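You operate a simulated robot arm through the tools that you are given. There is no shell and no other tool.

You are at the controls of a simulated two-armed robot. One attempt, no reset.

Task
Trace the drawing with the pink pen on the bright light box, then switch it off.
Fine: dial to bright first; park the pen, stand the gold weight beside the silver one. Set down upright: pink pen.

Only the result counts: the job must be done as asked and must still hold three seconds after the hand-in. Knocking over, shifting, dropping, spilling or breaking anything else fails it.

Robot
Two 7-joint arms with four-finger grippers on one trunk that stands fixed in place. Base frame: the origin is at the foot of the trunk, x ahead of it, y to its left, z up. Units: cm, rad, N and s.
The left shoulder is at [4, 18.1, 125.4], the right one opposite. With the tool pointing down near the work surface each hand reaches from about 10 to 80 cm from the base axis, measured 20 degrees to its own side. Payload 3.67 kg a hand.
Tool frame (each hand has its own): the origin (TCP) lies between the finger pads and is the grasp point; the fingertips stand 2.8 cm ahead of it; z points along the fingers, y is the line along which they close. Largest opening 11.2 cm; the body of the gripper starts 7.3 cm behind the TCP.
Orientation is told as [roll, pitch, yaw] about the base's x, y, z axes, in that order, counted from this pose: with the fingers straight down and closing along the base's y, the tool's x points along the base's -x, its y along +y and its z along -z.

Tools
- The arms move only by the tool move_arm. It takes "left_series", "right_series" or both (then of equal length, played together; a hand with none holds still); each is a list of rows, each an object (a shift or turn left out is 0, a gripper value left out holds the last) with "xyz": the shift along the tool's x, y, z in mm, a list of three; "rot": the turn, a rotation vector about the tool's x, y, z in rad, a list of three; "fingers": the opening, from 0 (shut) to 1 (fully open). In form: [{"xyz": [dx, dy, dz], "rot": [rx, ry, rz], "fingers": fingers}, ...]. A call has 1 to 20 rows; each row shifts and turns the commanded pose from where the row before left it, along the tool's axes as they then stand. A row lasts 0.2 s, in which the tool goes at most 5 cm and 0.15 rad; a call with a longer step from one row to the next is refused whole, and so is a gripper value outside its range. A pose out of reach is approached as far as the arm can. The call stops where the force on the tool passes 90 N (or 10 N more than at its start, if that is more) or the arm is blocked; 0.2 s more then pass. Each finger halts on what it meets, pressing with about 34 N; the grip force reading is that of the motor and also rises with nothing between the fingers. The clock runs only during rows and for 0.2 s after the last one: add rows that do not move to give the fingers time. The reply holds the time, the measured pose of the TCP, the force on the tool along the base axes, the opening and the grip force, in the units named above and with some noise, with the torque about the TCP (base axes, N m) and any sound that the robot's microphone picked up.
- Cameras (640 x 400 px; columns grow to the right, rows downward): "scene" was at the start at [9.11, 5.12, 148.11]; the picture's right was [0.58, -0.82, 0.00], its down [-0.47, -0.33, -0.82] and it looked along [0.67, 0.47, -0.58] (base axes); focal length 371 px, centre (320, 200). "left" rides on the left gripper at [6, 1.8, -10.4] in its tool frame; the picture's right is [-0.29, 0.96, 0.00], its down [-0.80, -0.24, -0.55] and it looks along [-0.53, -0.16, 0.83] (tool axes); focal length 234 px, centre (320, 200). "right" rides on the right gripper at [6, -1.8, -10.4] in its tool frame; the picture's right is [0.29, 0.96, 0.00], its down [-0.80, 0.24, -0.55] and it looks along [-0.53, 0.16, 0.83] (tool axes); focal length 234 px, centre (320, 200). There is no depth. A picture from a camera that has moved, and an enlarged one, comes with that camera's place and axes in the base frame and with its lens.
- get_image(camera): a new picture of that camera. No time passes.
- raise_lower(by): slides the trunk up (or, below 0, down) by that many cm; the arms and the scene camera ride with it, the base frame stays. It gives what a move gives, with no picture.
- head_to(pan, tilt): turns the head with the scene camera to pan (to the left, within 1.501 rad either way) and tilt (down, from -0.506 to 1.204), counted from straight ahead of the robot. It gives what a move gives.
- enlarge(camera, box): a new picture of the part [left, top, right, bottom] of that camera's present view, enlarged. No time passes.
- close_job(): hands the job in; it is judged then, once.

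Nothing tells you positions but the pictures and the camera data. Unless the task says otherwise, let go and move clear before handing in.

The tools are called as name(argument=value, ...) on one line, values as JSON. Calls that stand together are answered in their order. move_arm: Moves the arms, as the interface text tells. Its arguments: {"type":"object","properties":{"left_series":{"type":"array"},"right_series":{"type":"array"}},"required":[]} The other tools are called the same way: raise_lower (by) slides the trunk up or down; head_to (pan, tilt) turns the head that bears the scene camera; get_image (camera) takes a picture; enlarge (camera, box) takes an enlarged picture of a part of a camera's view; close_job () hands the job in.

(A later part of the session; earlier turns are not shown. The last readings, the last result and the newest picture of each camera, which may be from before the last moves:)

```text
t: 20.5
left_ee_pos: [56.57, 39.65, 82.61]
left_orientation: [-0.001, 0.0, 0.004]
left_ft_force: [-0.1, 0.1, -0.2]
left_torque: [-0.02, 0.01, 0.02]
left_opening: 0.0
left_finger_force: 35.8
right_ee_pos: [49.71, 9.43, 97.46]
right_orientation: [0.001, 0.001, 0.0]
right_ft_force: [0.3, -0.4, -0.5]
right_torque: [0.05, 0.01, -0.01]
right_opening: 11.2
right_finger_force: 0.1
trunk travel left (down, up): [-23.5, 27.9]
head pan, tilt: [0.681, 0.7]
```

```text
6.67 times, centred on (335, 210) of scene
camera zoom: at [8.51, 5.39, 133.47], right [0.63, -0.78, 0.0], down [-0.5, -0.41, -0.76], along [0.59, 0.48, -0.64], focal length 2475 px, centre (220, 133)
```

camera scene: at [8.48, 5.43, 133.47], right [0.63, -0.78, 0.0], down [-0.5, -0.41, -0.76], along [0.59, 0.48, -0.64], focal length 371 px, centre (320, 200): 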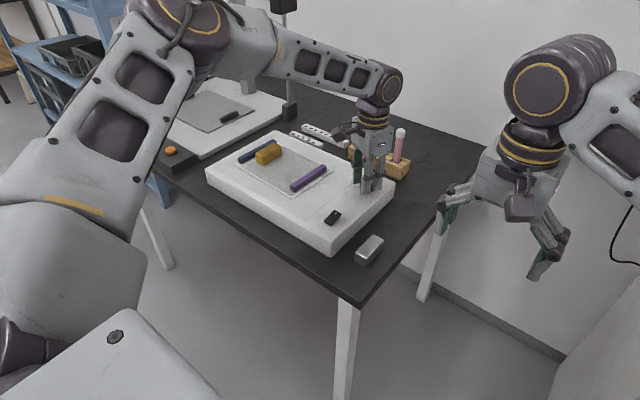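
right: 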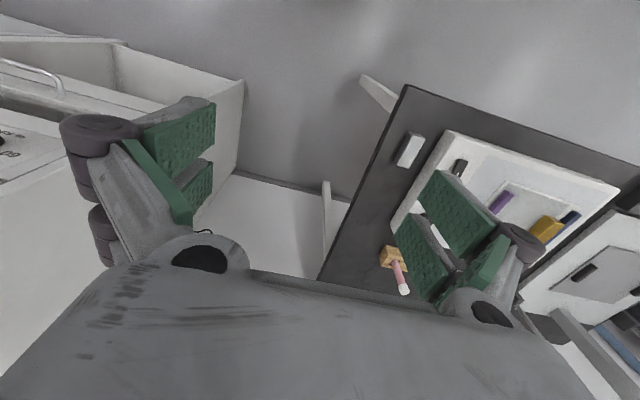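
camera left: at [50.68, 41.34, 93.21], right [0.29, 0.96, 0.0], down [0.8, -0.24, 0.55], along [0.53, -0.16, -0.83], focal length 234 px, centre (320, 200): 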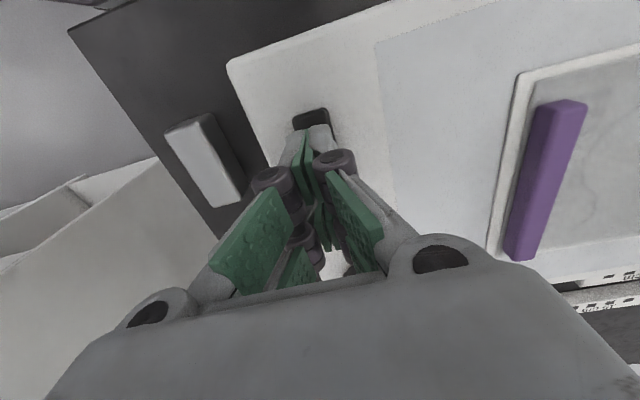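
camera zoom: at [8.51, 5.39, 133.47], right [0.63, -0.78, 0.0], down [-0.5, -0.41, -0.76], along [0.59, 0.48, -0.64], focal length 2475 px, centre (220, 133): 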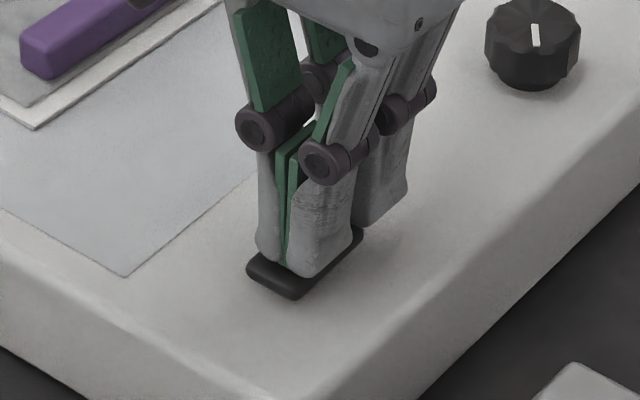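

move_arm(left_series=[{"xyz": [-2, 1, 1]}, {"xyz": [0, 0, 1]}, {"xyz": [0, 0, 1]}, {"xyz": [0, 0, 0]}])

enlarge(camera="scene", box=[200, 130, 420, 270])

enlarge(camera="scene", box=[300, 180, 370, 240])

```text
t: 21.5
left_ee_pos: [56.75, 39.73, 82.59]
left_orientation: [0.002, -0.005, 0.002]
left_ft_force: [-2.4, 8.4, 18.9]
left_torque: [0.22, 0.32, -0.09]
left_opening: 0.59
left_finger_force: 35.9
right_ee_pos: [49.61, 9.41, 97.47]
right_orientation: [0.0, -0.001, 0.0]
right_ft_force: [-0.4, -0.5, 0.4]
right_torque: [0.02, 0.0, 0.01]
right_opening: 11.18
right_finger_force: 0.0
trunk travel left (down, up): [-23.5, 27.9]
head pan, tilt: [0.681, 0.7]
heard: click, click
```

```text
2.86 times, centred on (310, 200) of scene
camera zoom: at [8.31, 5.38, 133.5], right [0.63, -0.78, 0.0], down [-0.5, -0.41, -0.77], along [0.6, 0.48, -0.64], focal length 1060 px, centre (349, 200)
```

zoom: 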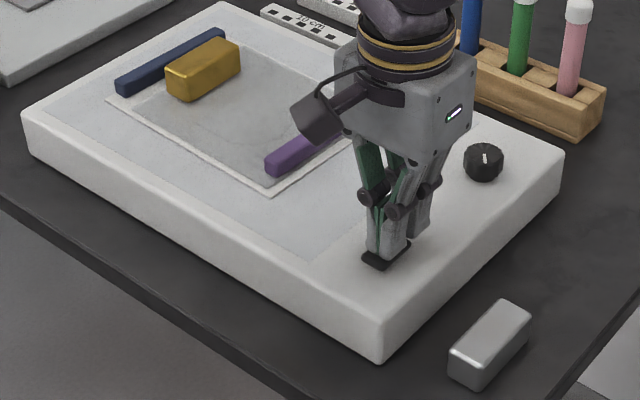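

```text
6.67 times, centred on (335, 210) of scene
camera zoom: at [8.31, 5.38, 133.5], right [0.63, -0.78, 0.0], down [-0.5, -0.41, -0.77], along [0.6, 0.48, -0.64], focal length 2475 px, centre (220, 133)
```

zoom: 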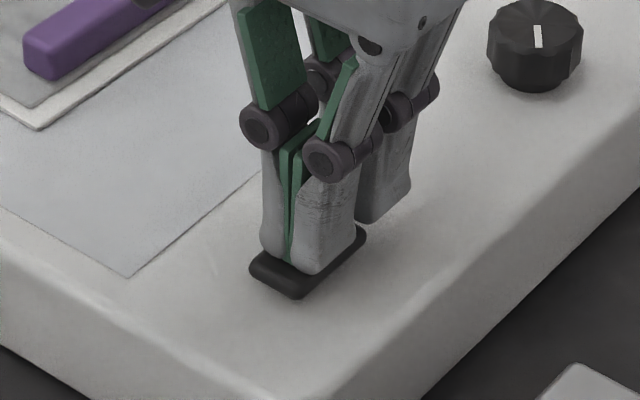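

Two clicks were heard. I'll lift off slightly and see whether the panel state changed.

move_arm(left_series=[{"xyz": [0, 0, -10]}, {"xyz": [0, 0, -40]}, {"xyz": [40, -20, -20]}, {"xyz": [0, 0, 0]}])

enlarge(camera="scene", box=[200, 130, 420, 270])

enlarge(camera="scene", box=[315, 200, 351, 230])

get_image(camera="left")

```text
t: 22.5
left_ee_pos: [52.89, 37.54, 89.19]
left_orientation: [0.001, 0.002, 0.004]
left_ft_force: [0.1, 0.0, -0.1]
left_torque: [0.03, 0.0, 0.01]
left_opening: 0.03
left_finger_force: 35.2
right_ee_pos: [49.93, 9.44, 97.34]
right_orientation: [0.0, 0.004, -0.001]
right_ft_force: [0.8, -0.5, -0.5]
right_torque: [0.02, -0.01, -0.05]
right_opening: 11.18
right_finger_force: 0.1
trunk travel left (down, up): [-23.5, 27.9]
head pan, tilt: [0.681, 0.7]
heard: click
```

```text
2.86 times, centred on (310, 200) of scene
camera zoom: at [8.65, 5.4, 133.46], right [0.63, -0.78, 0.0], down [-0.5, -0.41, -0.76], along [0.59, 0.48, -0.65], focal length 1060 px, centre (349, 200)
```

zoom: 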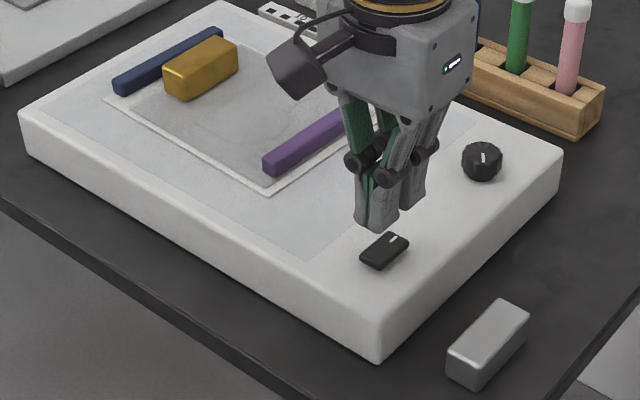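

```text
13.33 times, centred on (333, 215) of scene
camera zoom: at [8.65, 5.4, 133.46], right [0.63, -0.78, 0.0], down [-0.5, -0.41, -0.76], along [0.59, 0.48, -0.65], focal length 4949 px, centre (147, 0)
```

zoom: 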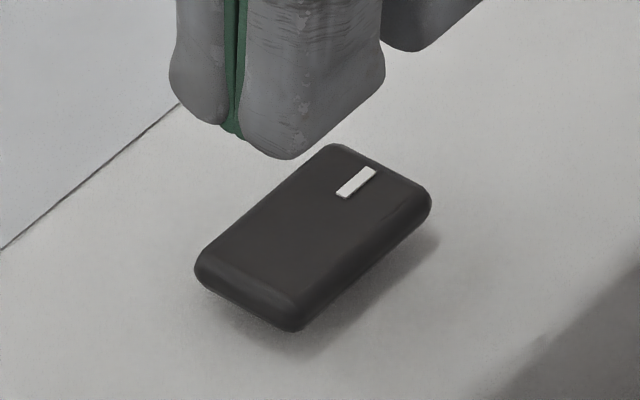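

```text
taken
camera left: at [46.84, 39.25, 99.55], right [0.29, 0.96, 0.0], down [0.8, -0.24, 0.55], along [0.53, -0.16, -0.83], focal length 234 px, centre (320, 200)
```

left: 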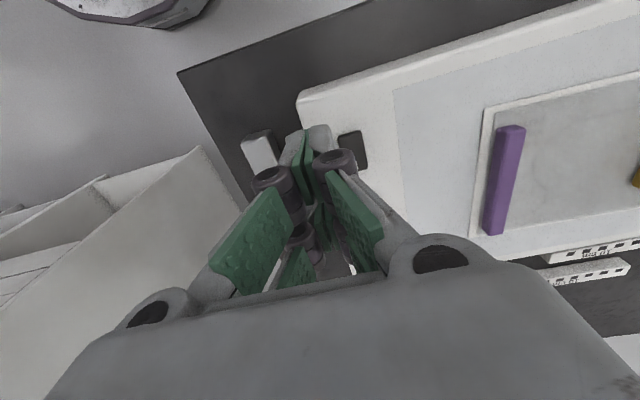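

The rocker has tipped the other way (marked end now down). I'll look at the panel closely for any light.

enlarge(camera="scene", box=[230, 130, 340, 200])

get_image(camera="scene")

```text
5.71 times, centred on (285, 165) of scene
camera zoom: at [8.65, 5.4, 133.46], right [0.63, -0.78, 0.0], down [-0.5, -0.41, -0.76], along [0.59, 0.48, -0.65], focal length 2121 px, centre (520, 400)
```

zoom: 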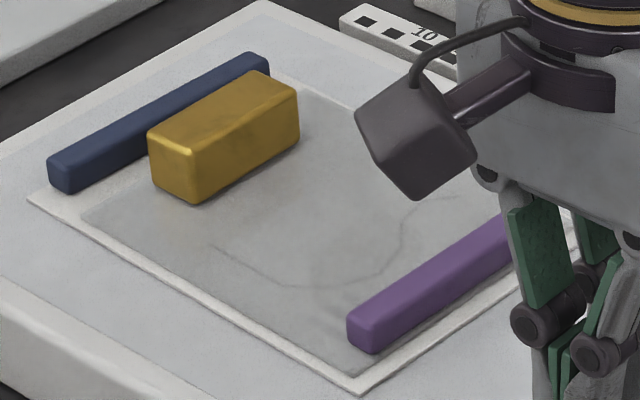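

```text
taken
camera scene: at [8.65, 5.4, 133.46], right [0.63, -0.78, 0.0], down [-0.5, -0.41, -0.76], along [0.59, 0.48, -0.65], focal length 371 px, centre (320, 200)
```

scene: 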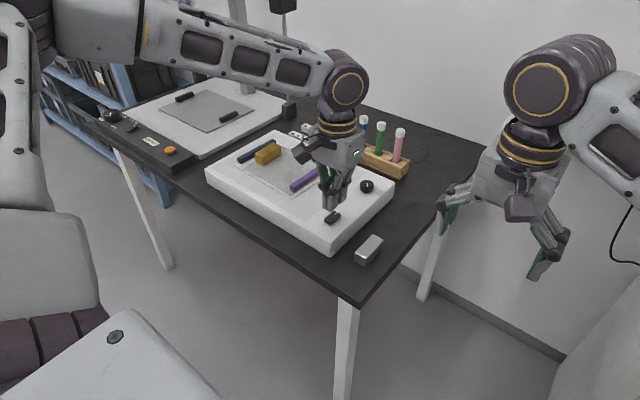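

No light is visible yet, so the dial may be at its dim end. I'll go back to the knob with the wrist wound clockwise so I have a long counter-clockwise stroke, and watch the panel.

move_arm(left_series=[{"xyz": [-39, 5, -6], "fingers": 0.45}, {"xyz": [-39, 6, -6]}, {"xyz": [-39, 6, 0]}, {"xyz": [-38, 6, 0]}, {"rot": [0, 0, 0.15]}, {"rot": [0, 0, 0.15]}, {"rot": [0, 0, 0.15]}, {"rot": [0, 0, 0.15]}, {"rot": [0, 0, 0.15]}, {"rot": [0, 0, 0.15]}, {"rot": [0, 0, 0.15]}, {"rot": [0, 0, 0.15]}, {"rot": [0, 0, 0.15]}, {"rot": [0, 0, 0.15]}, {"rot": [0, 0, 0.15]}, {"rot": [0, 0, 0.15]}, {"rot": [0, 0, 0.15]}, {"rot": [0, 0, 0.15]}, {"rot": [0, 0, 0.15]}, {"rot": [0, 0, 0]}])

get_image(camera="left")

```text
t: 26.7
left_ee_pos: [68.48, 40.01, 90.65]
left_orientation: [0.001, -0.001, -2.248]
left_ft_force: [-0.1, 0.0, 0.6]
left_torque: [0.0, 0.03, -0.02]
left_opening: 5.02
left_finger_force: 0.1
right_ee_pos: [49.83, 9.44, 97.37]
right_orientation: [0.0, 0.001, 0.0]
right_ft_force: [-0.3, -0.1, 0.1]
right_torque: [-0.01, -0.02, 0.02]
right_opening: 11.21
right_finger_force: 0.0
trunk travel left (down, up): [-23.5, 27.9]
head pan, tilt: [0.681, 0.7]
```

```text
taken
camera left: at [73.6, 43.55, 100.95], right [0.57, -0.82, 0.0], down [-0.69, -0.47, 0.55], along [-0.46, -0.31, -0.83], focal length 234 px, centre (320, 200)
```

left: 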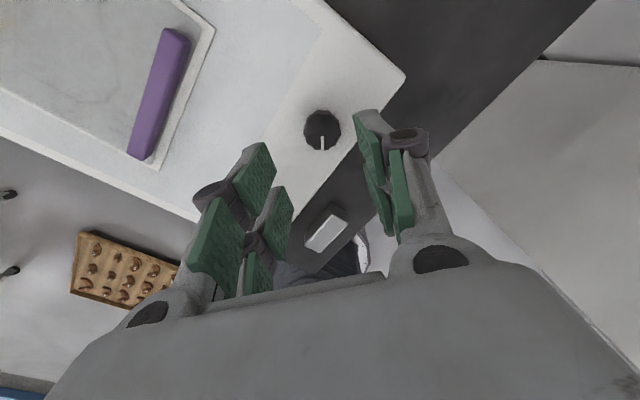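

move_arm(left_series=[{"xyz": [-2, 0, 30]}, {"xyz": [0, 0, 30]}, {"xyz": [0, 0, 15]}, {"fingers": 0.2}, {"fingers": 0.2}, {"fingers": 0.2}, {"rot": [0, 0, -0.12]}, {"rot": [0, 0, -0.12]}, {"rot": [0, 0, -0.12]}, {"rot": [0, 0, -0.12]}, {"rot": [0, 0, -0.12]}, {"rot": [0, 0, -0.12]}, {"rot": [0, 0, -0.12]}, {"rot": [0, 0, -0.12]}, {"rot": [0, 0, 0]}])

enlarge(camera="scene", box=[200, 130, 420, 270])

enlarge(camera="left", box=[270, 100, 370, 200])

```text
t: 29.9
left_ee_pos: [68.54, 39.75, 82.96]
left_orientation: [-0.001, 0.001, -1.284]
left_ft_force: [20.4, -8.5, 3.0]
left_torque: [0.09, -0.32, -0.03]
left_opening: 3.02
left_finger_force: 45.2
right_ee_pos: [49.83, 9.29, 97.21]
right_orientation: [-0.001, 0.003, -0.001]
right_ft_force: [0.6, 0.1, 0.8]
right_torque: [0.01, 0.0, 0.0]
right_opening: 11.19
right_finger_force: 0.0
trunk travel left (down, up): [-23.5, 27.9]
head pan, tilt: [0.681, 0.7]
```

```text
2.86 times, centred on (310, 200) of scene
camera zoom: at [8.71, 5.27, 133.46], right [0.63, -0.78, 0.0], down [-0.5, -0.4, -0.76], along [0.59, 0.48, -0.64], focal length 1060 px, centre (349, 200)
```

zoom: 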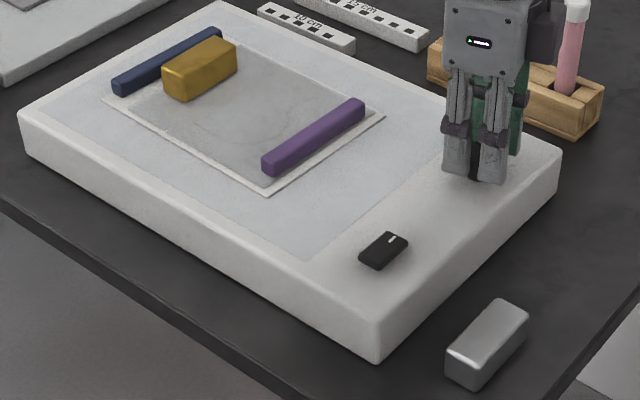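

```text
4.00 times, centred on (320, 150) of left
camera zoom: at [68.48, 46.0, 93.36], right [1.0, -0.01, 0.0], down [0.0, -0.83, 0.55], along [0.0, -0.55, -0.83], focal length 937 px, centre (320, 400)
```

zoom: 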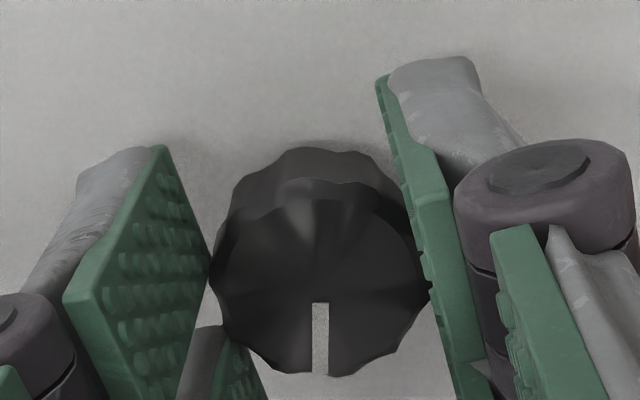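

Still no visible light change at this angle. I'll recentre slightly and keep turning counter-clockwise.

move_arm(left_series=[{"xyz": [-1, 1.4, 0]}, {"rot": [0, 0, -0.12]}, {"rot": [0, 0, -0.12]}, {"rot": [0, 0, -0.12]}, {"rot": [0, 0, -0.12]}, {"rot": [0, 0, -0.12]}, {"rot": [0, 0, -0.12]}, {"rot": [0, 0, -0.12]}, {"rot": [0, 0, -0.12]}, {"rot": [0, 0, -0.12]}, {"rot": [0, 0, -0.12]}, {"rot": [0, 0, -0.12]}, {"rot": [0, 0, -0.12]}, {"rot": [0, 0, 0]}])

enlarge(camera="scene", box=[200, 130, 420, 270])

enlarge(camera="left", box=[270, 100, 370, 200])

```text
t: 32.9
left_ee_pos: [68.58, 39.75, 83.14]
left_orientation: [0.001, 0.0, 0.156]
left_ft_force: [23.6, 0.3, 5.8]
left_torque: [0.02, -0.34, -0.01]
left_opening: 2.99
left_finger_force: 44.4
right_ee_pos: [49.92, 9.32, 97.41]
right_orientation: [0.001, 0.002, 0.0]
right_ft_force: [0.7, 0.9, -0.8]
right_torque: [-0.01, 0.02, 0.04]
right_opening: 11.2
right_finger_force: 0.1
trunk travel left (down, up): [-23.5, 27.9]
head pan, tilt: [0.681, 0.7]
```

```text
2.86 times, centred on (310, 200) of scene
camera zoom: at [8.72, 5.35, 133.46], right [0.63, -0.78, 0.0], down [-0.5, -0.41, -0.76], along [0.59, 0.48, -0.65], focal length 1060 px, centre (349, 200)
```

zoom: 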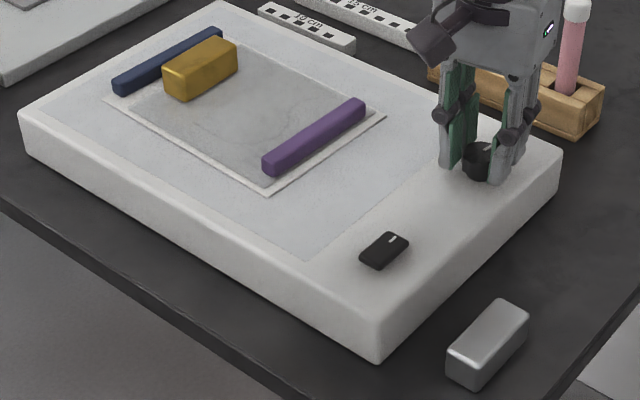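

```text
4.00 times, centred on (320, 150) of left
camera zoom: at [62.29, 40.62, 93.35], right [0.13, 0.99, 0.0], down [0.82, -0.11, 0.55], along [0.55, -0.07, -0.83], focal length 937 px, centre (320, 400)
```

zoom: 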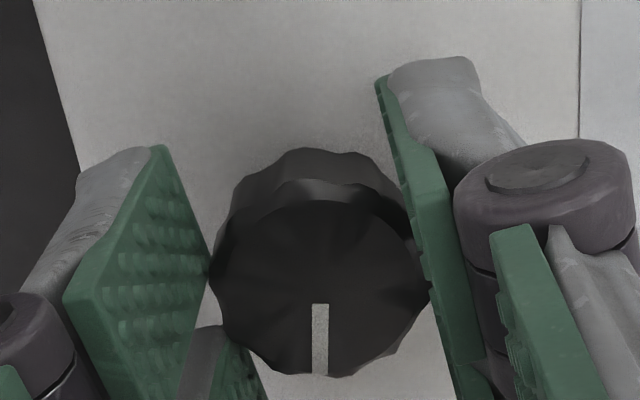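

No light yet with the mark back near its starting direction. I'll relieve the side force and keep turning counter-clockwise.

move_arm(left_series=[{"xyz": [-2, 0, 0]}, {"rot": [0, 0, -0.12]}, {"rot": [0, 0, -0.12]}, {"rot": [0, 0, -0.12]}, {"rot": [0, 0, -0.12]}, {"rot": [0, 0, -0.12]}, {"rot": [0, 0, -0.12]}, {"rot": [0, 0, 0]}])

enlarge(camera="scene", box=[200, 130, 420, 270])

enlarge(camera="left", box=[270, 100, 370, 200])

```text
t: 34.7
left_ee_pos: [68.5, 39.8, 82.92]
left_orientation: [0.001, 0.002, 0.879]
left_ft_force: [-8.2, -1.8, -1.3]
left_torque: [-0.23, 0.39, -0.34]
left_opening: 2.93
left_finger_force: 45.4
right_ee_pos: [49.78, 9.47, 97.33]
right_orientation: [0.0, 0.0, 0.002]
right_ft_force: [0.5, 0.7, 0.9]
right_torque: [0.01, 0.01, -0.01]
right_opening: 11.22
right_finger_force: 0.0
trunk travel left (down, up): [-23.5, 27.9]
head pan, tilt: [0.681, 0.7]
```

```text
2.86 times, centred on (310, 200) of scene
camera zoom: at [8.44, 5.39, 133.47], right [0.63, -0.78, 0.0], down [-0.5, -0.41, -0.77], along [0.59, 0.48, -0.64], focal length 1060 px, centre (349, 200)
```

zoom: 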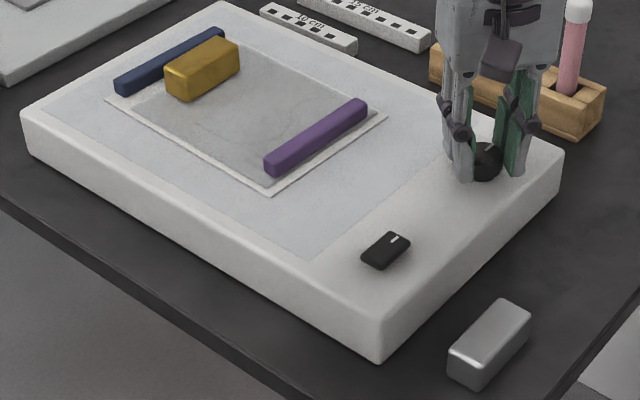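

```text
4.00 times, centred on (320, 150) of left
camera zoom: at [63.3, 36.34, 93.31], right [-0.55, 0.83, 0.0], down [0.7, 0.46, 0.55], along [0.46, 0.31, -0.83], focal length 937 px, centre (320, 400)
```

zoom: 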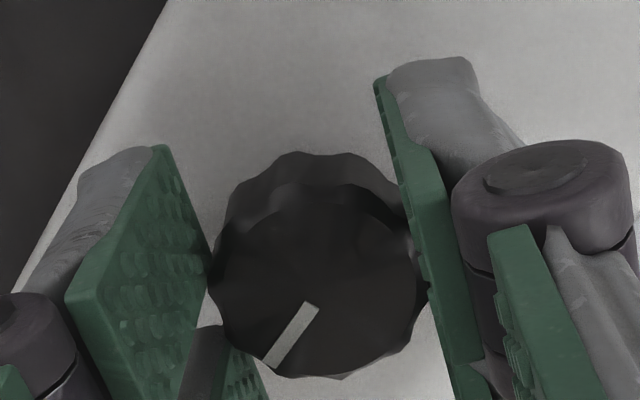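

The knob has hit its counter-clockwise stop near the starting position (the mark slipped in the hand), so the dial began near minimum and clockwise must be brighter. I'll take comparison crops of the panel here at minimum.

enlarge(camera="scene", box=[315, 200, 351, 230])

enlarge(camera="scene", box=[280, 160, 350, 220])

enlarge(camera="scene", box=[250, 140, 320, 195])

```text
13.33 times, centred on (333, 215) of scene
camera zoom: at [8.44, 5.39, 133.47], right [0.63, -0.78, 0.0], down [-0.5, -0.41, -0.77], along [0.59, 0.48, -0.64], focal length 4949 px, centre (147, 0)
```

zoom: 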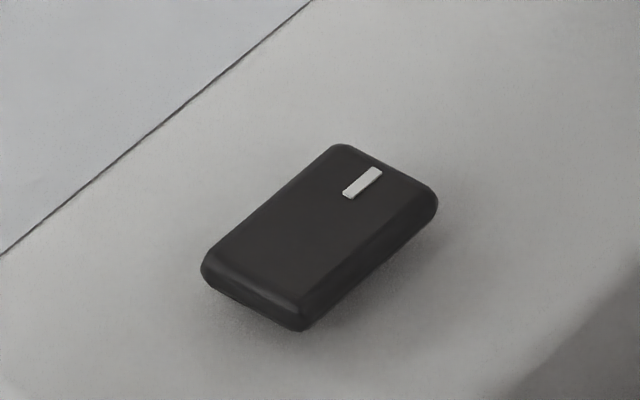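

```text
6.67 times, centred on (315, 190) of scene
camera zoom: at [8.44, 5.39, 133.47], right [0.63, -0.78, 0.0], down [-0.5, -0.41, -0.77], along [0.59, 0.48, -0.64], focal length 2475 px, centre (353, 267)
```

zoom: 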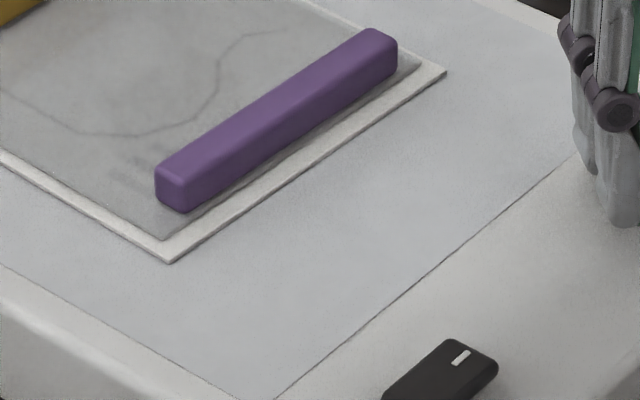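

```text
7.27 times, centred on (285, 168) of scene
camera zoom: at [8.44, 5.39, 133.47], right [0.63, -0.78, 0.0], down [-0.5, -0.41, -0.77], along [0.59, 0.48, -0.64], focal length 2700 px, centre (574, 436)
```

zoom: 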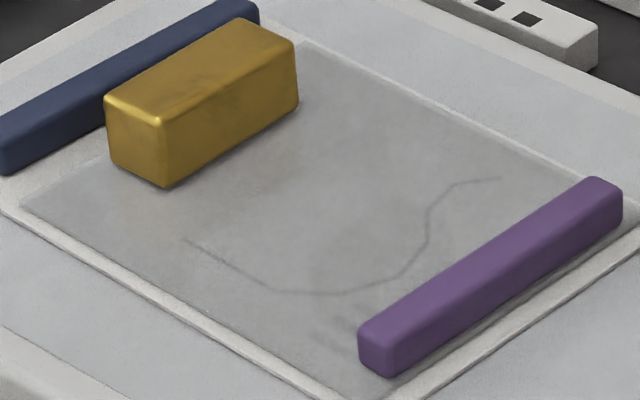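

Now I'll turn clockwise from the minimum stop, a long stroke, and compare.

move_arm(left_series=[{"xyz": [0.5, 0.6, 0]}, {"rot": [0, 0, 0.14]}, {"rot": [0, 0, 0.14]}, {"rot": [0, 0, 0.14]}, {"rot": [0, 0, 0.14]}, {"rot": [0, 0, 0.14]}, {"rot": [0, 0, 0.14]}, {"rot": [0, 0, 0.14]}, {"rot": [0, 0, 0.14]}, {"rot": [0, 0, 0.14]}, {"rot": [0, 0, 0.14]}, {"rot": [0, 0, 0.14]}, {"rot": [0, 0, 0.14]}, {"rot": [0, 0, 0.14]}, {"rot": [0, 0, 0.14]}, {"rot": [0, 0, 0.14]}, {"rot": [0, 0, 0.14]}, {"rot": [0, 0, 0]}])

enlarge(camera="scene", box=[280, 160, 350, 220])

enlarge(camera="scene", box=[250, 140, 320, 195])

enlarge(camera="left", box=[270, 100, 370, 200])

```text
t: 38.5
left_ee_pos: [68.48, 39.81, 82.88]
left_orientation: [-0.003, 0.0, -1.365]
left_ft_force: [-13.6, -7.6, -15.4]
left_torque: [0.11, 0.49, -0.04]
left_opening: 2.95
left_finger_force: 45.5
right_ee_pos: [49.69, 9.36, 97.42]
right_orientation: [0.001, 0.0, 0.001]
right_ft_force: [-0.7, 0.7, 0.6]
right_torque: [-0.02, 0.0, -0.01]
right_opening: 11.21
right_finger_force: 0.0
trunk travel left (down, up): [-23.5, 27.9]
head pan, tilt: [0.681, 0.7]
```

```text
6.67 times, centred on (315, 190) of scene
camera zoom: at [8.53, 5.4, 133.47], right [0.63, -0.78, 0.0], down [-0.5, -0.41, -0.76], along [0.59, 0.48, -0.64], focal length 2475 px, centre (353, 267)
```

zoom: 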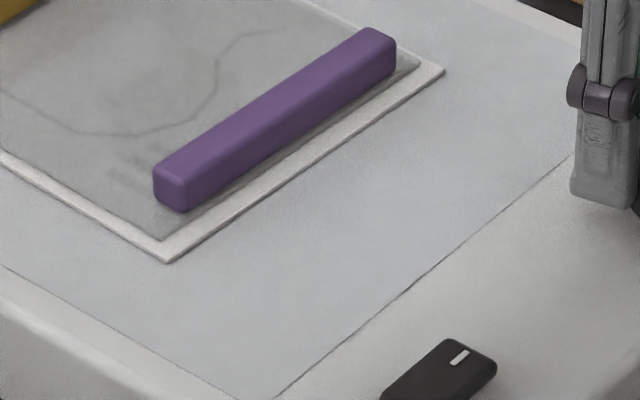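

```text
7.27 times, centred on (285, 168) of scene
camera zoom: at [8.53, 5.4, 133.47], right [0.63, -0.78, 0.0], down [-0.5, -0.41, -0.76], along [0.59, 0.48, -0.64], focal length 2700 px, centre (574, 436)
```

zoom: 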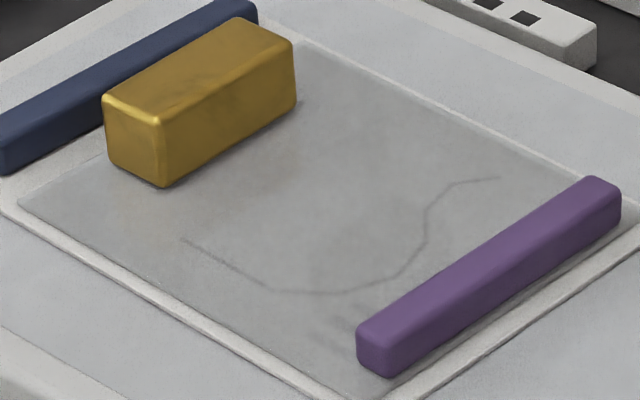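

```text
4.00 times, centred on (320, 150) of left
camera zoom: at [69.03, 46.01, 93.31], right [1.0, -0.09, 0.0], down [-0.07, -0.83, 0.55], along [-0.05, -0.55, -0.83], focal length 937 px, centre (320, 400)
```

zoom: 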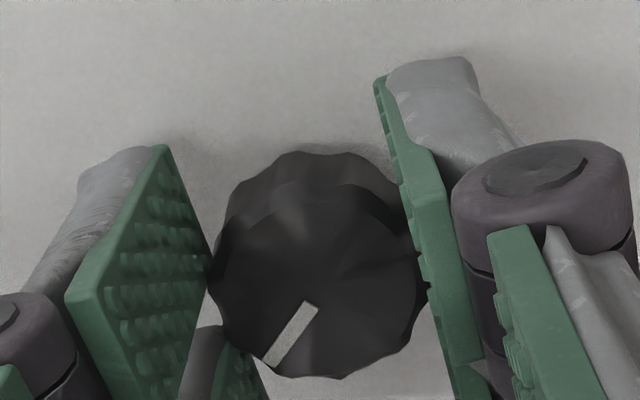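

Dial position makes no visible difference with the rocker in its present state. I'll finish turning clockwise toward the maximum stop, then test the switch with the dial high.

move_arm(left_series=[{"xyz": [-0.3, -1, 1]}, {"rot": [0, 0, 0.12]}, {"rot": [0, 0, 0.12]}, {"rot": [0, 0, 0.12]}, {"rot": [0, 0, 0.12]}, {"rot": [0, 0, 0.12]}, {"rot": [0, 0, 0.12]}, {"rot": [0, 0, 0.12]}, {"rot": [0, 0, 0.12]}, {"rot": [0, 0, 0]}])

enlarge(camera="left", box=[270, 100, 370, 200])

enlarge(camera="scene", box=[280, 160, 350, 220])

```text
t: 40.7
left_ee_pos: [68.53, 39.87, 83.18]
left_orientation: [0.0, 0.001, -2.326]
left_ft_force: [-6.2, -4.6, -7.8]
left_torque: [-0.37, 0.45, 0.6]
left_opening: 2.99
left_finger_force: 45.1
right_ee_pos: [49.79, 9.48, 97.35]
right_orientation: [-0.001, 0.0, 0.0]
right_ft_force: [-0.6, -0.6, 0.0]
right_torque: [0.01, 0.0, -0.02]
right_opening: 11.22
right_finger_force: 0.1
trunk travel left (down, up): [-23.5, 27.9]
head pan, tilt: [0.681, 0.7]
```

```text
4.00 times, centred on (320, 150) of left
camera zoom: at [73.89, 42.94, 93.33], right [0.5, -0.87, 0.0], down [-0.72, -0.42, 0.55], along [-0.48, -0.28, -0.83], focal length 937 px, centre (320, 400)
```

zoom: 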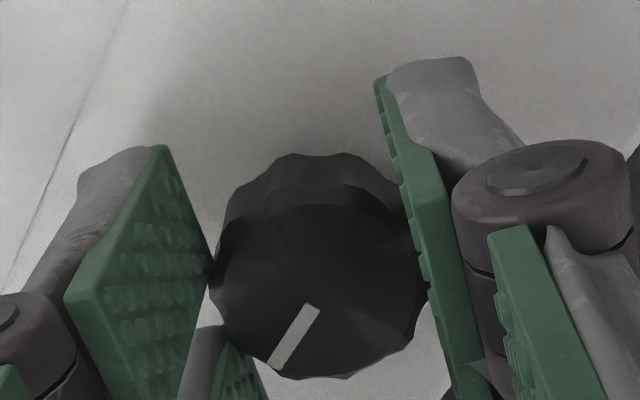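

```text
6.67 times, centred on (315, 190) of scene
camera zoom: at [8.54, 5.4, 133.47], right [0.63, -0.78, 0.0], down [-0.5, -0.41, -0.76], along [0.59, 0.48, -0.64], focal length 2475 px, centre (353, 267)
```

zoom: 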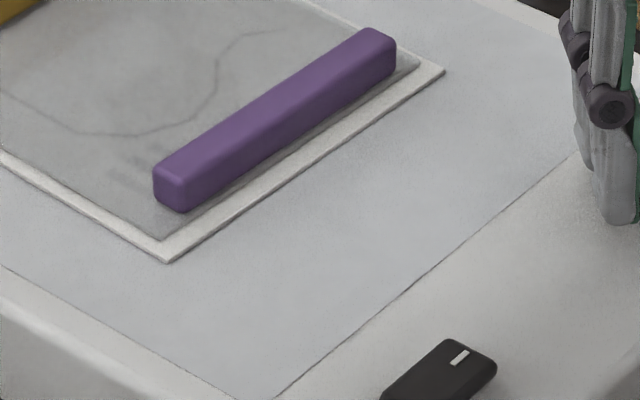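

The torque shows the clockwise stop reached (mark pointing roughly toward the robot), and the panel is still unlit, so the rocker state now must be tested with the dial at maximum. I'll release, lift and check the knob stays there.

move_arm(left_series=[{"fingers": 0.45}, {"fingers": 0.45}, {"xyz": [0, 0, -40]}, {"xyz": [0, 0, -40]}, {"rot": [0, 0, -0.145]}, {"rot": [0, 0, -0.145]}, {"rot": [0, 0, -0.145]}, {"rot": [0, 0, -0.145]}, {"rot": [0, 0, -0.145]}, {"rot": [0, 0, -0.145]}, {"rot": [0, 0, -0.145]}, {"rot": [0, 0, -0.145]}, {"rot": [0, 0, -0.145]}, {"rot": [0, 0, -0.145]}, {"rot": [0, 0, -0.145]}, {"rot": [0, 0, -0.145]}, {"rot": [0, 0, -0.145]}, {"rot": [0, 0, -0.145]}, {"rot": [0, 0, -0.145]}, {"rot": [0, 0, -0.145]}])

enlarge(camera="left", box=[270, 90, 370, 180])

enlarge(camera="scene", box=[310, 150, 410, 240])

```text
t: 44.9
left_ee_pos: [68.54, 39.66, 91.03]
left_orientation: [0.0, -0.001, -0.001]
left_ft_force: [0.2, 0.9, 0.0]
left_torque: [0.01, -0.01, 0.07]
left_opening: 5.03
left_finger_force: 0.0
right_ee_pos: [49.83, 9.51, 97.36]
right_orientation: [0.0, -0.001, -0.001]
right_ft_force: [0.4, -0.3, 0.4]
right_torque: [0.03, 0.02, 0.0]
right_opening: 11.19
right_finger_force: 0.1
trunk travel left (down, up): [-23.5, 27.9]
head pan, tilt: [0.681, 0.7]
```

```text
4.44 times, centred on (320, 135) of left
camera zoom: at [62.48, 41.54, 101.29], right [0.29, 0.96, 0.0], down [0.8, -0.24, 0.55], along [0.53, -0.16, -0.83], focal length 1041 px, centre (320, 489)
```

zoom: 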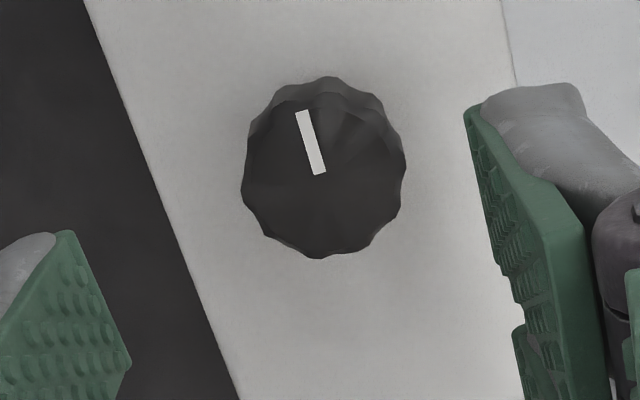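

```text
4.44 times, centred on (360, 195) of scene
camera zoom: at [8.52, 5.39, 133.47], right [0.63, -0.78, 0.0], down [-0.5, -0.41, -0.76], along [0.59, 0.48, -0.64], focal length 1650 px, centre (142, 222)
```

zoom: 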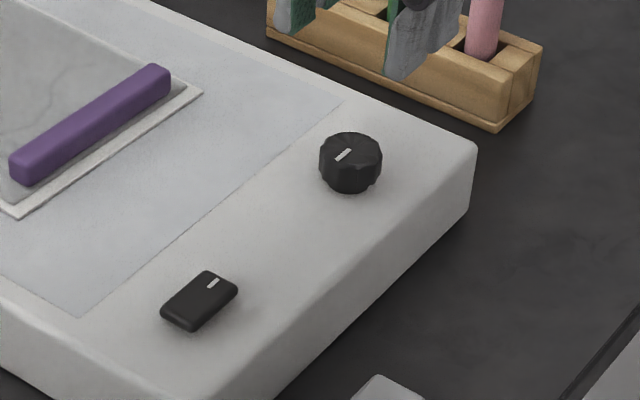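

The dial now points opposite its start, at the clockwise stop. Next I'll press the unmarked (near) end of the rocker and watch the panel.

move_arm(left_series=[{"xyz": [37, 0, 0], "fingers": 0}, {"xyz": [37, 1, 0]}, {"xyz": [37, 0, 0]}, {"xyz": [37, 0, 0]}, {"xyz": [0, 0, 40]}, {"xyz": [0, 0, 35]}, {"xyz": [0, 0, 5]}, {"xyz": [0, 0, 0]}])

enlarge(camera="scene", box=[300, 180, 370, 240])

```text
t: 46.7
left_ee_pos: [53.65, 39.87, 82.87]
left_orientation: [0.0, -0.001, -0.003]
left_ft_force: [0.0, 0.6, 0.2]
left_torque: [-0.02, -0.03, 0.03]
left_opening: 0.01
left_finger_force: 34.2
right_ee_pos: [49.81, 9.49, 97.42]
right_orientation: [-0.001, -0.001, 0.0]
right_ft_force: [-1.0, 0.4, -0.6]
right_torque: [0.04, -0.04, 0.01]
right_opening: 11.22
right_finger_force: 0.1
trunk travel left (down, up): [-23.5, 27.9]
head pan, tilt: [0.681, 0.7]
```

```text
6.67 times, centred on (335, 210) of scene
camera zoom: at [8.53, 5.41, 133.47], right [0.63, -0.78, 0.0], down [-0.5, -0.41, -0.76], along [0.59, 0.48, -0.64], focal length 2475 px, centre (220, 133)
```

zoom: 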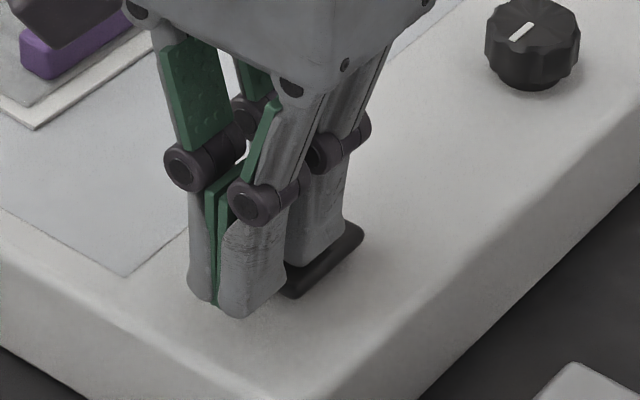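

The zoom shows each finger has two prongs spaced along x, so the press must use a single prong on the rocker's end. I'll look at the hand's geometry closely before pressing.

enlarge(camera="scene", box=[310, 185, 350, 225])

get_image(camera="right")

enlarge(camera="left", box=[270, 90, 370, 180])

```text
10.00 times, centred on (330, 205) of scene
camera zoom: at [8.53, 5.41, 133.47], right [0.63, -0.78, 0.0], down [-0.5, -0.41, -0.76], along [0.59, 0.48, -0.64], focal length 3712 px, centre (220, 150)
```

zoom: 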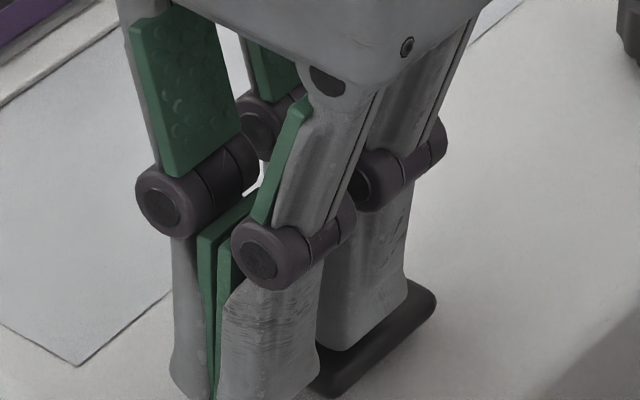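

```text
taken
camera right: at [43.63, 7.63, 107.72], right [-0.29, 0.96, 0.0], down [0.8, 0.24, 0.55], along [0.53, 0.16, -0.83], focal length 234 px, centre (320, 200)
```

right: 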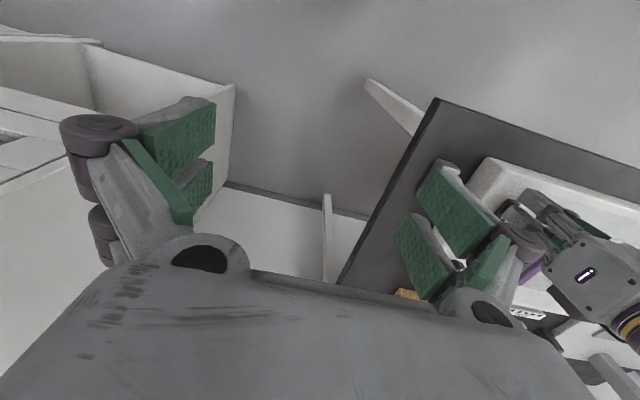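

```text
4.44 times, centred on (320, 135) of left
camera zoom: at [47.61, 41.75, 93.24], right [0.29, 0.96, 0.0], down [0.8, -0.24, 0.55], along [0.53, -0.16, -0.83], focal length 1041 px, centre (320, 489)
```

zoom: 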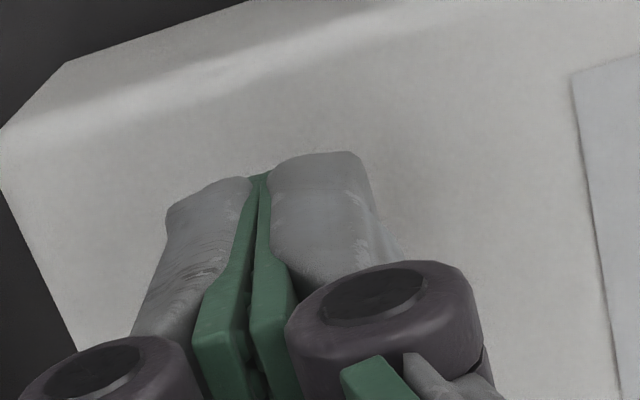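

The prongs sit roughly at TCP x ±1.7, so I'll shift 7 mm toward the robot to bear only on the rocker's near half, then press in small steps.

move_arm(left_series=[{"xyz": [7, 0, -3]}, {"xyz": [0, 0, 3]}, {"xyz": [0, 0, 1]}, {"xyz": [0, 0, 1]}, {"xyz": [0, 0, 0]}])

enlarge(camera="scene", box=[200, 130, 420, 270])

```text
t: 47.9
left_ee_pos: [52.89, 39.94, 82.6]
left_orientation: [0.002, 0.001, -0.002]
left_ft_force: [0.0, 0.1, 0.3]
left_torque: [-0.03, -0.03, 0.0]
left_opening: 0.0
left_finger_force: 33.7
right_ee_pos: [49.79, 9.4, 97.34]
right_orientation: [0.001, -0.001, -0.001]
right_ft_force: [-0.8, -0.9, 0.5]
right_torque: [-0.04, 0.0, -0.03]
right_opening: 11.19
right_finger_force: 0.0
trunk travel left (down, up): [-23.5, 27.9]
head pan, tilt: [0.681, 0.7]
```

```text
2.86 times, centred on (310, 200) of scene
camera zoom: at [8.51, 5.39, 133.47], right [0.63, -0.78, 0.0], down [-0.5, -0.41, -0.76], along [0.59, 0.48, -0.64], focal length 1060 px, centre (349, 200)
```

zoom: 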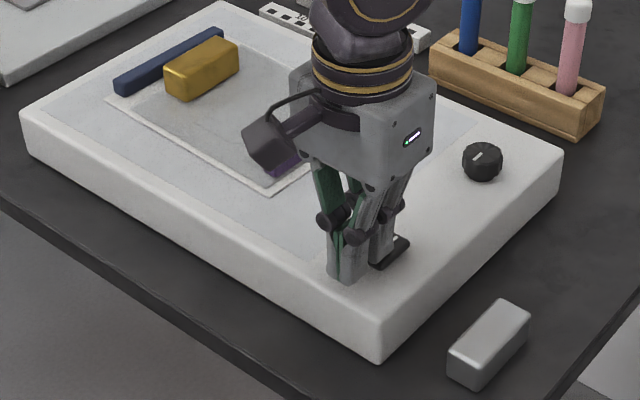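

move_arm(left_series=[{"xyz": [0, 0, 1]}, {"xyz": [0, 0, 1]}, {"xyz": [0, 0, 1]}, {"xyz": [0, 0, 0]}])

enlarge(camera="scene", box=[200, 130, 420, 270])

```text
t: 48.9
left_ee_pos: [53.05, 40.15, 82.63]
left_orientation: [0.001, -0.004, -0.003]
left_ft_force: [-3.1, 3.7, 15.5]
left_torque: [0.07, -0.28, 0.08]
left_opening: 0.63
left_finger_force: 36.3
right_ee_pos: [49.54, 9.45, 97.4]
right_orientation: [0.001, 0.0, -0.001]
right_ft_force: [0.0, -0.4, -1.1]
right_torque: [0.0, -0.01, -0.02]
right_opening: 11.18
right_finger_force: 0.2
trunk travel left (down, up): [-23.5, 27.9]
head pan, tilt: [0.681, 0.7]
heard: click
```

```text
2.86 times, centred on (310, 200) of scene
camera zoom: at [8.35, 5.34, 133.49], right [0.63, -0.78, 0.0], down [-0.5, -0.41, -0.77], along [0.59, 0.48, -0.64], focal length 1060 px, centre (349, 200)
```

zoom: 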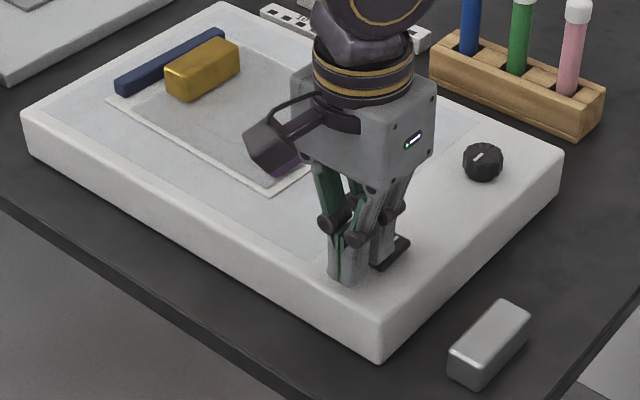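

One click. I'll lift away and look at the rocker and panel.

move_arm(left_series=[{"xyz": [0, 0, -10]}, {"xyz": [0, 0, -40]}, {"xyz": [30, -40, -10]}, {"xyz": [0, 0, 0]}])

enlarge(camera="scene", box=[200, 130, 420, 270])

enlarge(camera="scene", box=[315, 200, 351, 230])

enlarge(camera="scene", box=[250, 140, 320, 195])

```text
refused: row 3 steps farther than a row can; nothing moved
```

```text
2.86 times, centred on (310, 200) of scene
camera zoom: at [8.35, 5.34, 133.49], right [0.63, -0.78, 0.0], down [-0.5, -0.41, -0.77], along [0.59, 0.48, -0.64], focal length 1060 px, centre (349, 200)
```

zoom: 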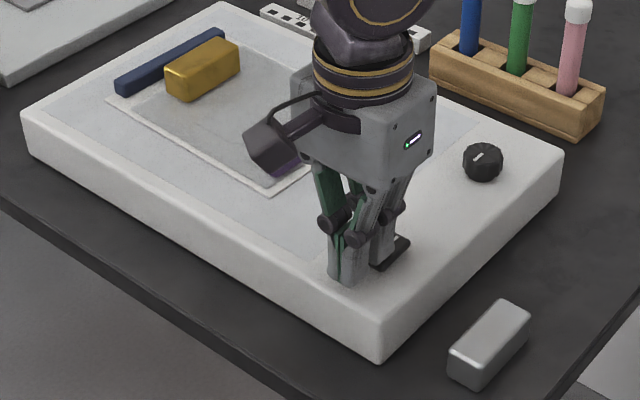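

```text
13.33 times, centred on (333, 215) of scene
camera zoom: at [8.35, 5.34, 133.49], right [0.63, -0.78, 0.0], down [-0.5, -0.41, -0.77], along [0.59, 0.48, -0.64], focal length 4949 px, centre (147, 0)
```

zoom: 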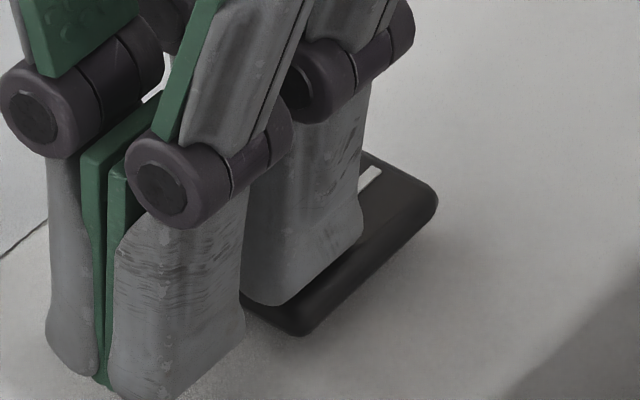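

```text
7.27 times, centred on (285, 168) of scene
camera zoom: at [8.35, 5.34, 133.49], right [0.63, -0.78, 0.0], down [-0.5, -0.41, -0.77], along [0.59, 0.48, -0.64], focal length 2700 px, centre (574, 436)
```

zoom: 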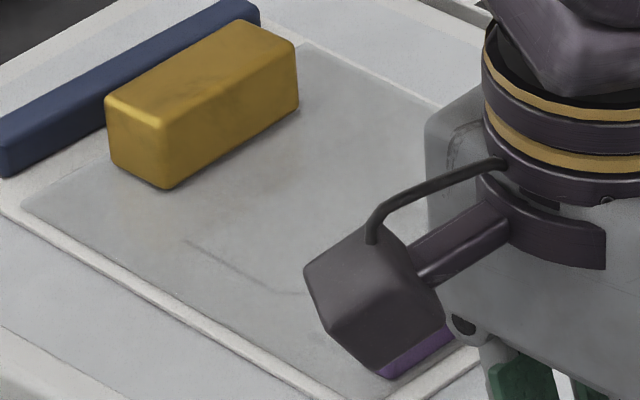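

The row was too long; I'll redo the lift with smaller steps.

move_arm(left_series=[{"xyz": [0, 0, -10]}, {"xyz": [0, 0, -40]}, {"xyz": [30, -30, -10]}, {"xyz": [30, -30, 0]}, {"xyz": [0, 0, 0]}])

enlarge(camera="scene", box=[200, 130, 420, 270])

enlarge(camera="scene", box=[315, 200, 351, 230])

enlarge(camera="scene", box=[250, 140, 320, 195])

```text
t: 50.1
left_ee_pos: [46.67, 34.1, 88.24]
left_orientation: [-0.001, 0.002, -0.002]
left_ft_force: [0.1, 0.1, -0.7]
left_torque: [-0.04, 0.02, -0.01]
left_opening: 0.0
left_finger_force: 36.0
right_ee_pos: [49.77, 9.43, 97.37]
right_orientation: [0.0, 0.001, 0.001]
right_ft_force: [-0.7, 0.0, 0.0]
right_torque: [-0.04, 0.0, 0.0]
right_opening: 11.23
right_finger_force: 0.0
trunk travel left (down, up): [-23.5, 27.9]
head pan, tilt: [0.681, 0.7]
```

```text
2.86 times, centred on (310, 200) of scene
camera zoom: at [8.56, 5.45, 133.46], right [0.63, -0.78, 0.0], down [-0.5, -0.41, -0.76], along [0.59, 0.48, -0.64], focal length 1060 px, centre (349, 200)
```

zoom: 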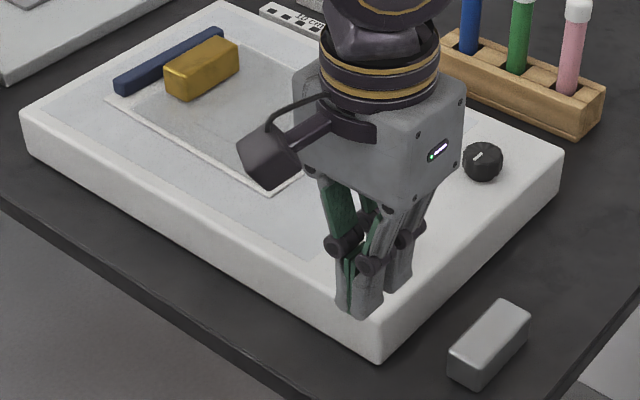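

```text
13.33 times, centred on (333, 215) of scene
camera zoom: at [8.56, 5.45, 133.46], right [0.63, -0.78, 0.0], down [-0.5, -0.41, -0.76], along [0.59, 0.48, -0.64], focal length 4949 px, centre (147, 0)
```

zoom: 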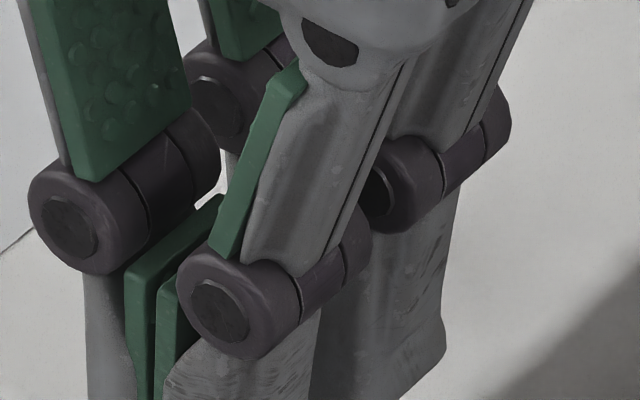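

```text
7.27 times, centred on (285, 168) of scene
camera zoom: at [8.56, 5.45, 133.46], right [0.63, -0.78, 0.0], down [-0.5, -0.41, -0.76], along [0.59, 0.48, -0.64], focal length 2700 px, centre (574, 436)
```

zoom: 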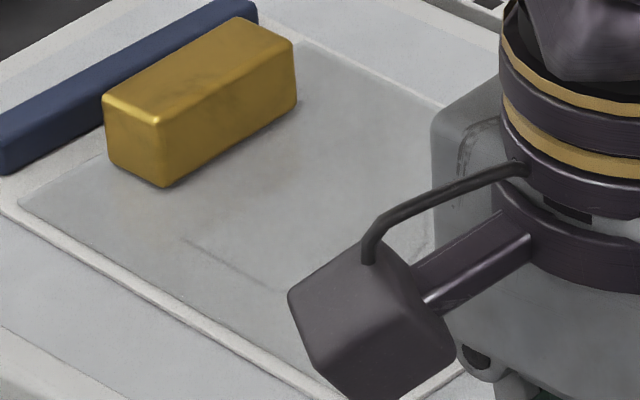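

The hand is in the line of sight; I'll raise it back over to the left, as at the start, so both cameras see the box.

move_arm(left_series=[{"xyz": [0, 0, -45]}, {"xyz": [0, 36, -25]}, {"xyz": [0, 36, -25]}, {"xyz": [0, 36, -25]}, {"xyz": [0, 36, -25]}, {"xyz": [0, 36, -25]}, {"xyz": [0, 36, -20]}, {"xyz": [0, 0, 0]}])

enlarge(camera="scene", box=[200, 130, 420, 270])

enlarge(camera="scene", box=[315, 200, 351, 230])

get_image(camera="left")

```text
t: 51.9
left_ee_pos: [46.74, 55.07, 107.87]
left_orientation: [-0.001, 0.0, -0.004]
left_ft_force: [-0.7, 0.6, -0.3]
left_torque: [0.02, -0.02, 0.0]
left_opening: 0.01
left_finger_force: 35.1
right_ee_pos: [49.77, 9.31, 97.41]
right_orientation: [-0.001, 0.001, -0.002]
right_ft_force: [1.3, 0.8, -0.5]
right_torque: [0.04, -0.01, -0.01]
right_opening: 11.19
right_finger_force: 0.0
trunk travel left (down, up): [-23.5, 27.9]
head pan, tilt: [0.681, 0.7]
```

```text
2.86 times, centred on (310, 200) of scene
camera zoom: at [8.52, 5.35, 133.47], right [0.63, -0.78, 0.0], down [-0.5, -0.41, -0.76], along [0.59, 0.48, -0.64], focal length 1060 px, centre (349, 200)
```

zoom: 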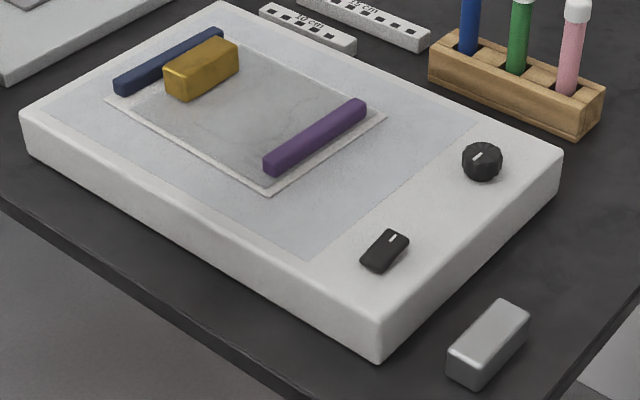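

```text
13.33 times, centred on (333, 215) of scene
camera zoom: at [8.52, 5.35, 133.47], right [0.63, -0.78, 0.0], down [-0.5, -0.41, -0.76], along [0.59, 0.48, -0.64], focal length 4949 px, centre (147, 0)
```

zoom: 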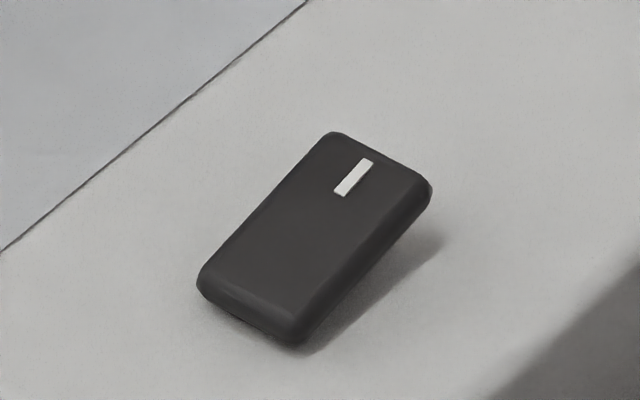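

```text
taken
camera left: at [40.6, 56.97, 118.18], right [0.29, 0.96, 0.0], down [0.8, -0.24, 0.55], along [0.53, -0.16, -0.83], focal length 234 px, centre (320, 200)
```

left: 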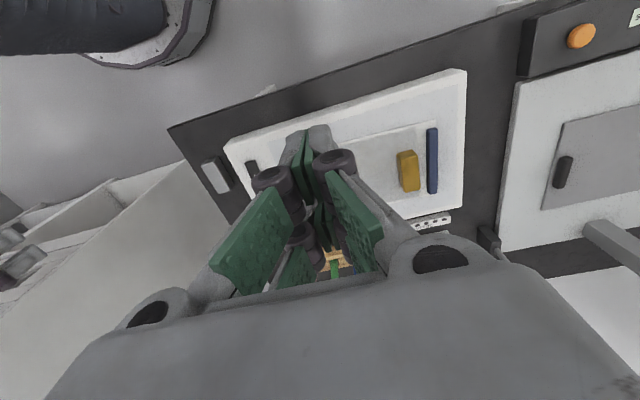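

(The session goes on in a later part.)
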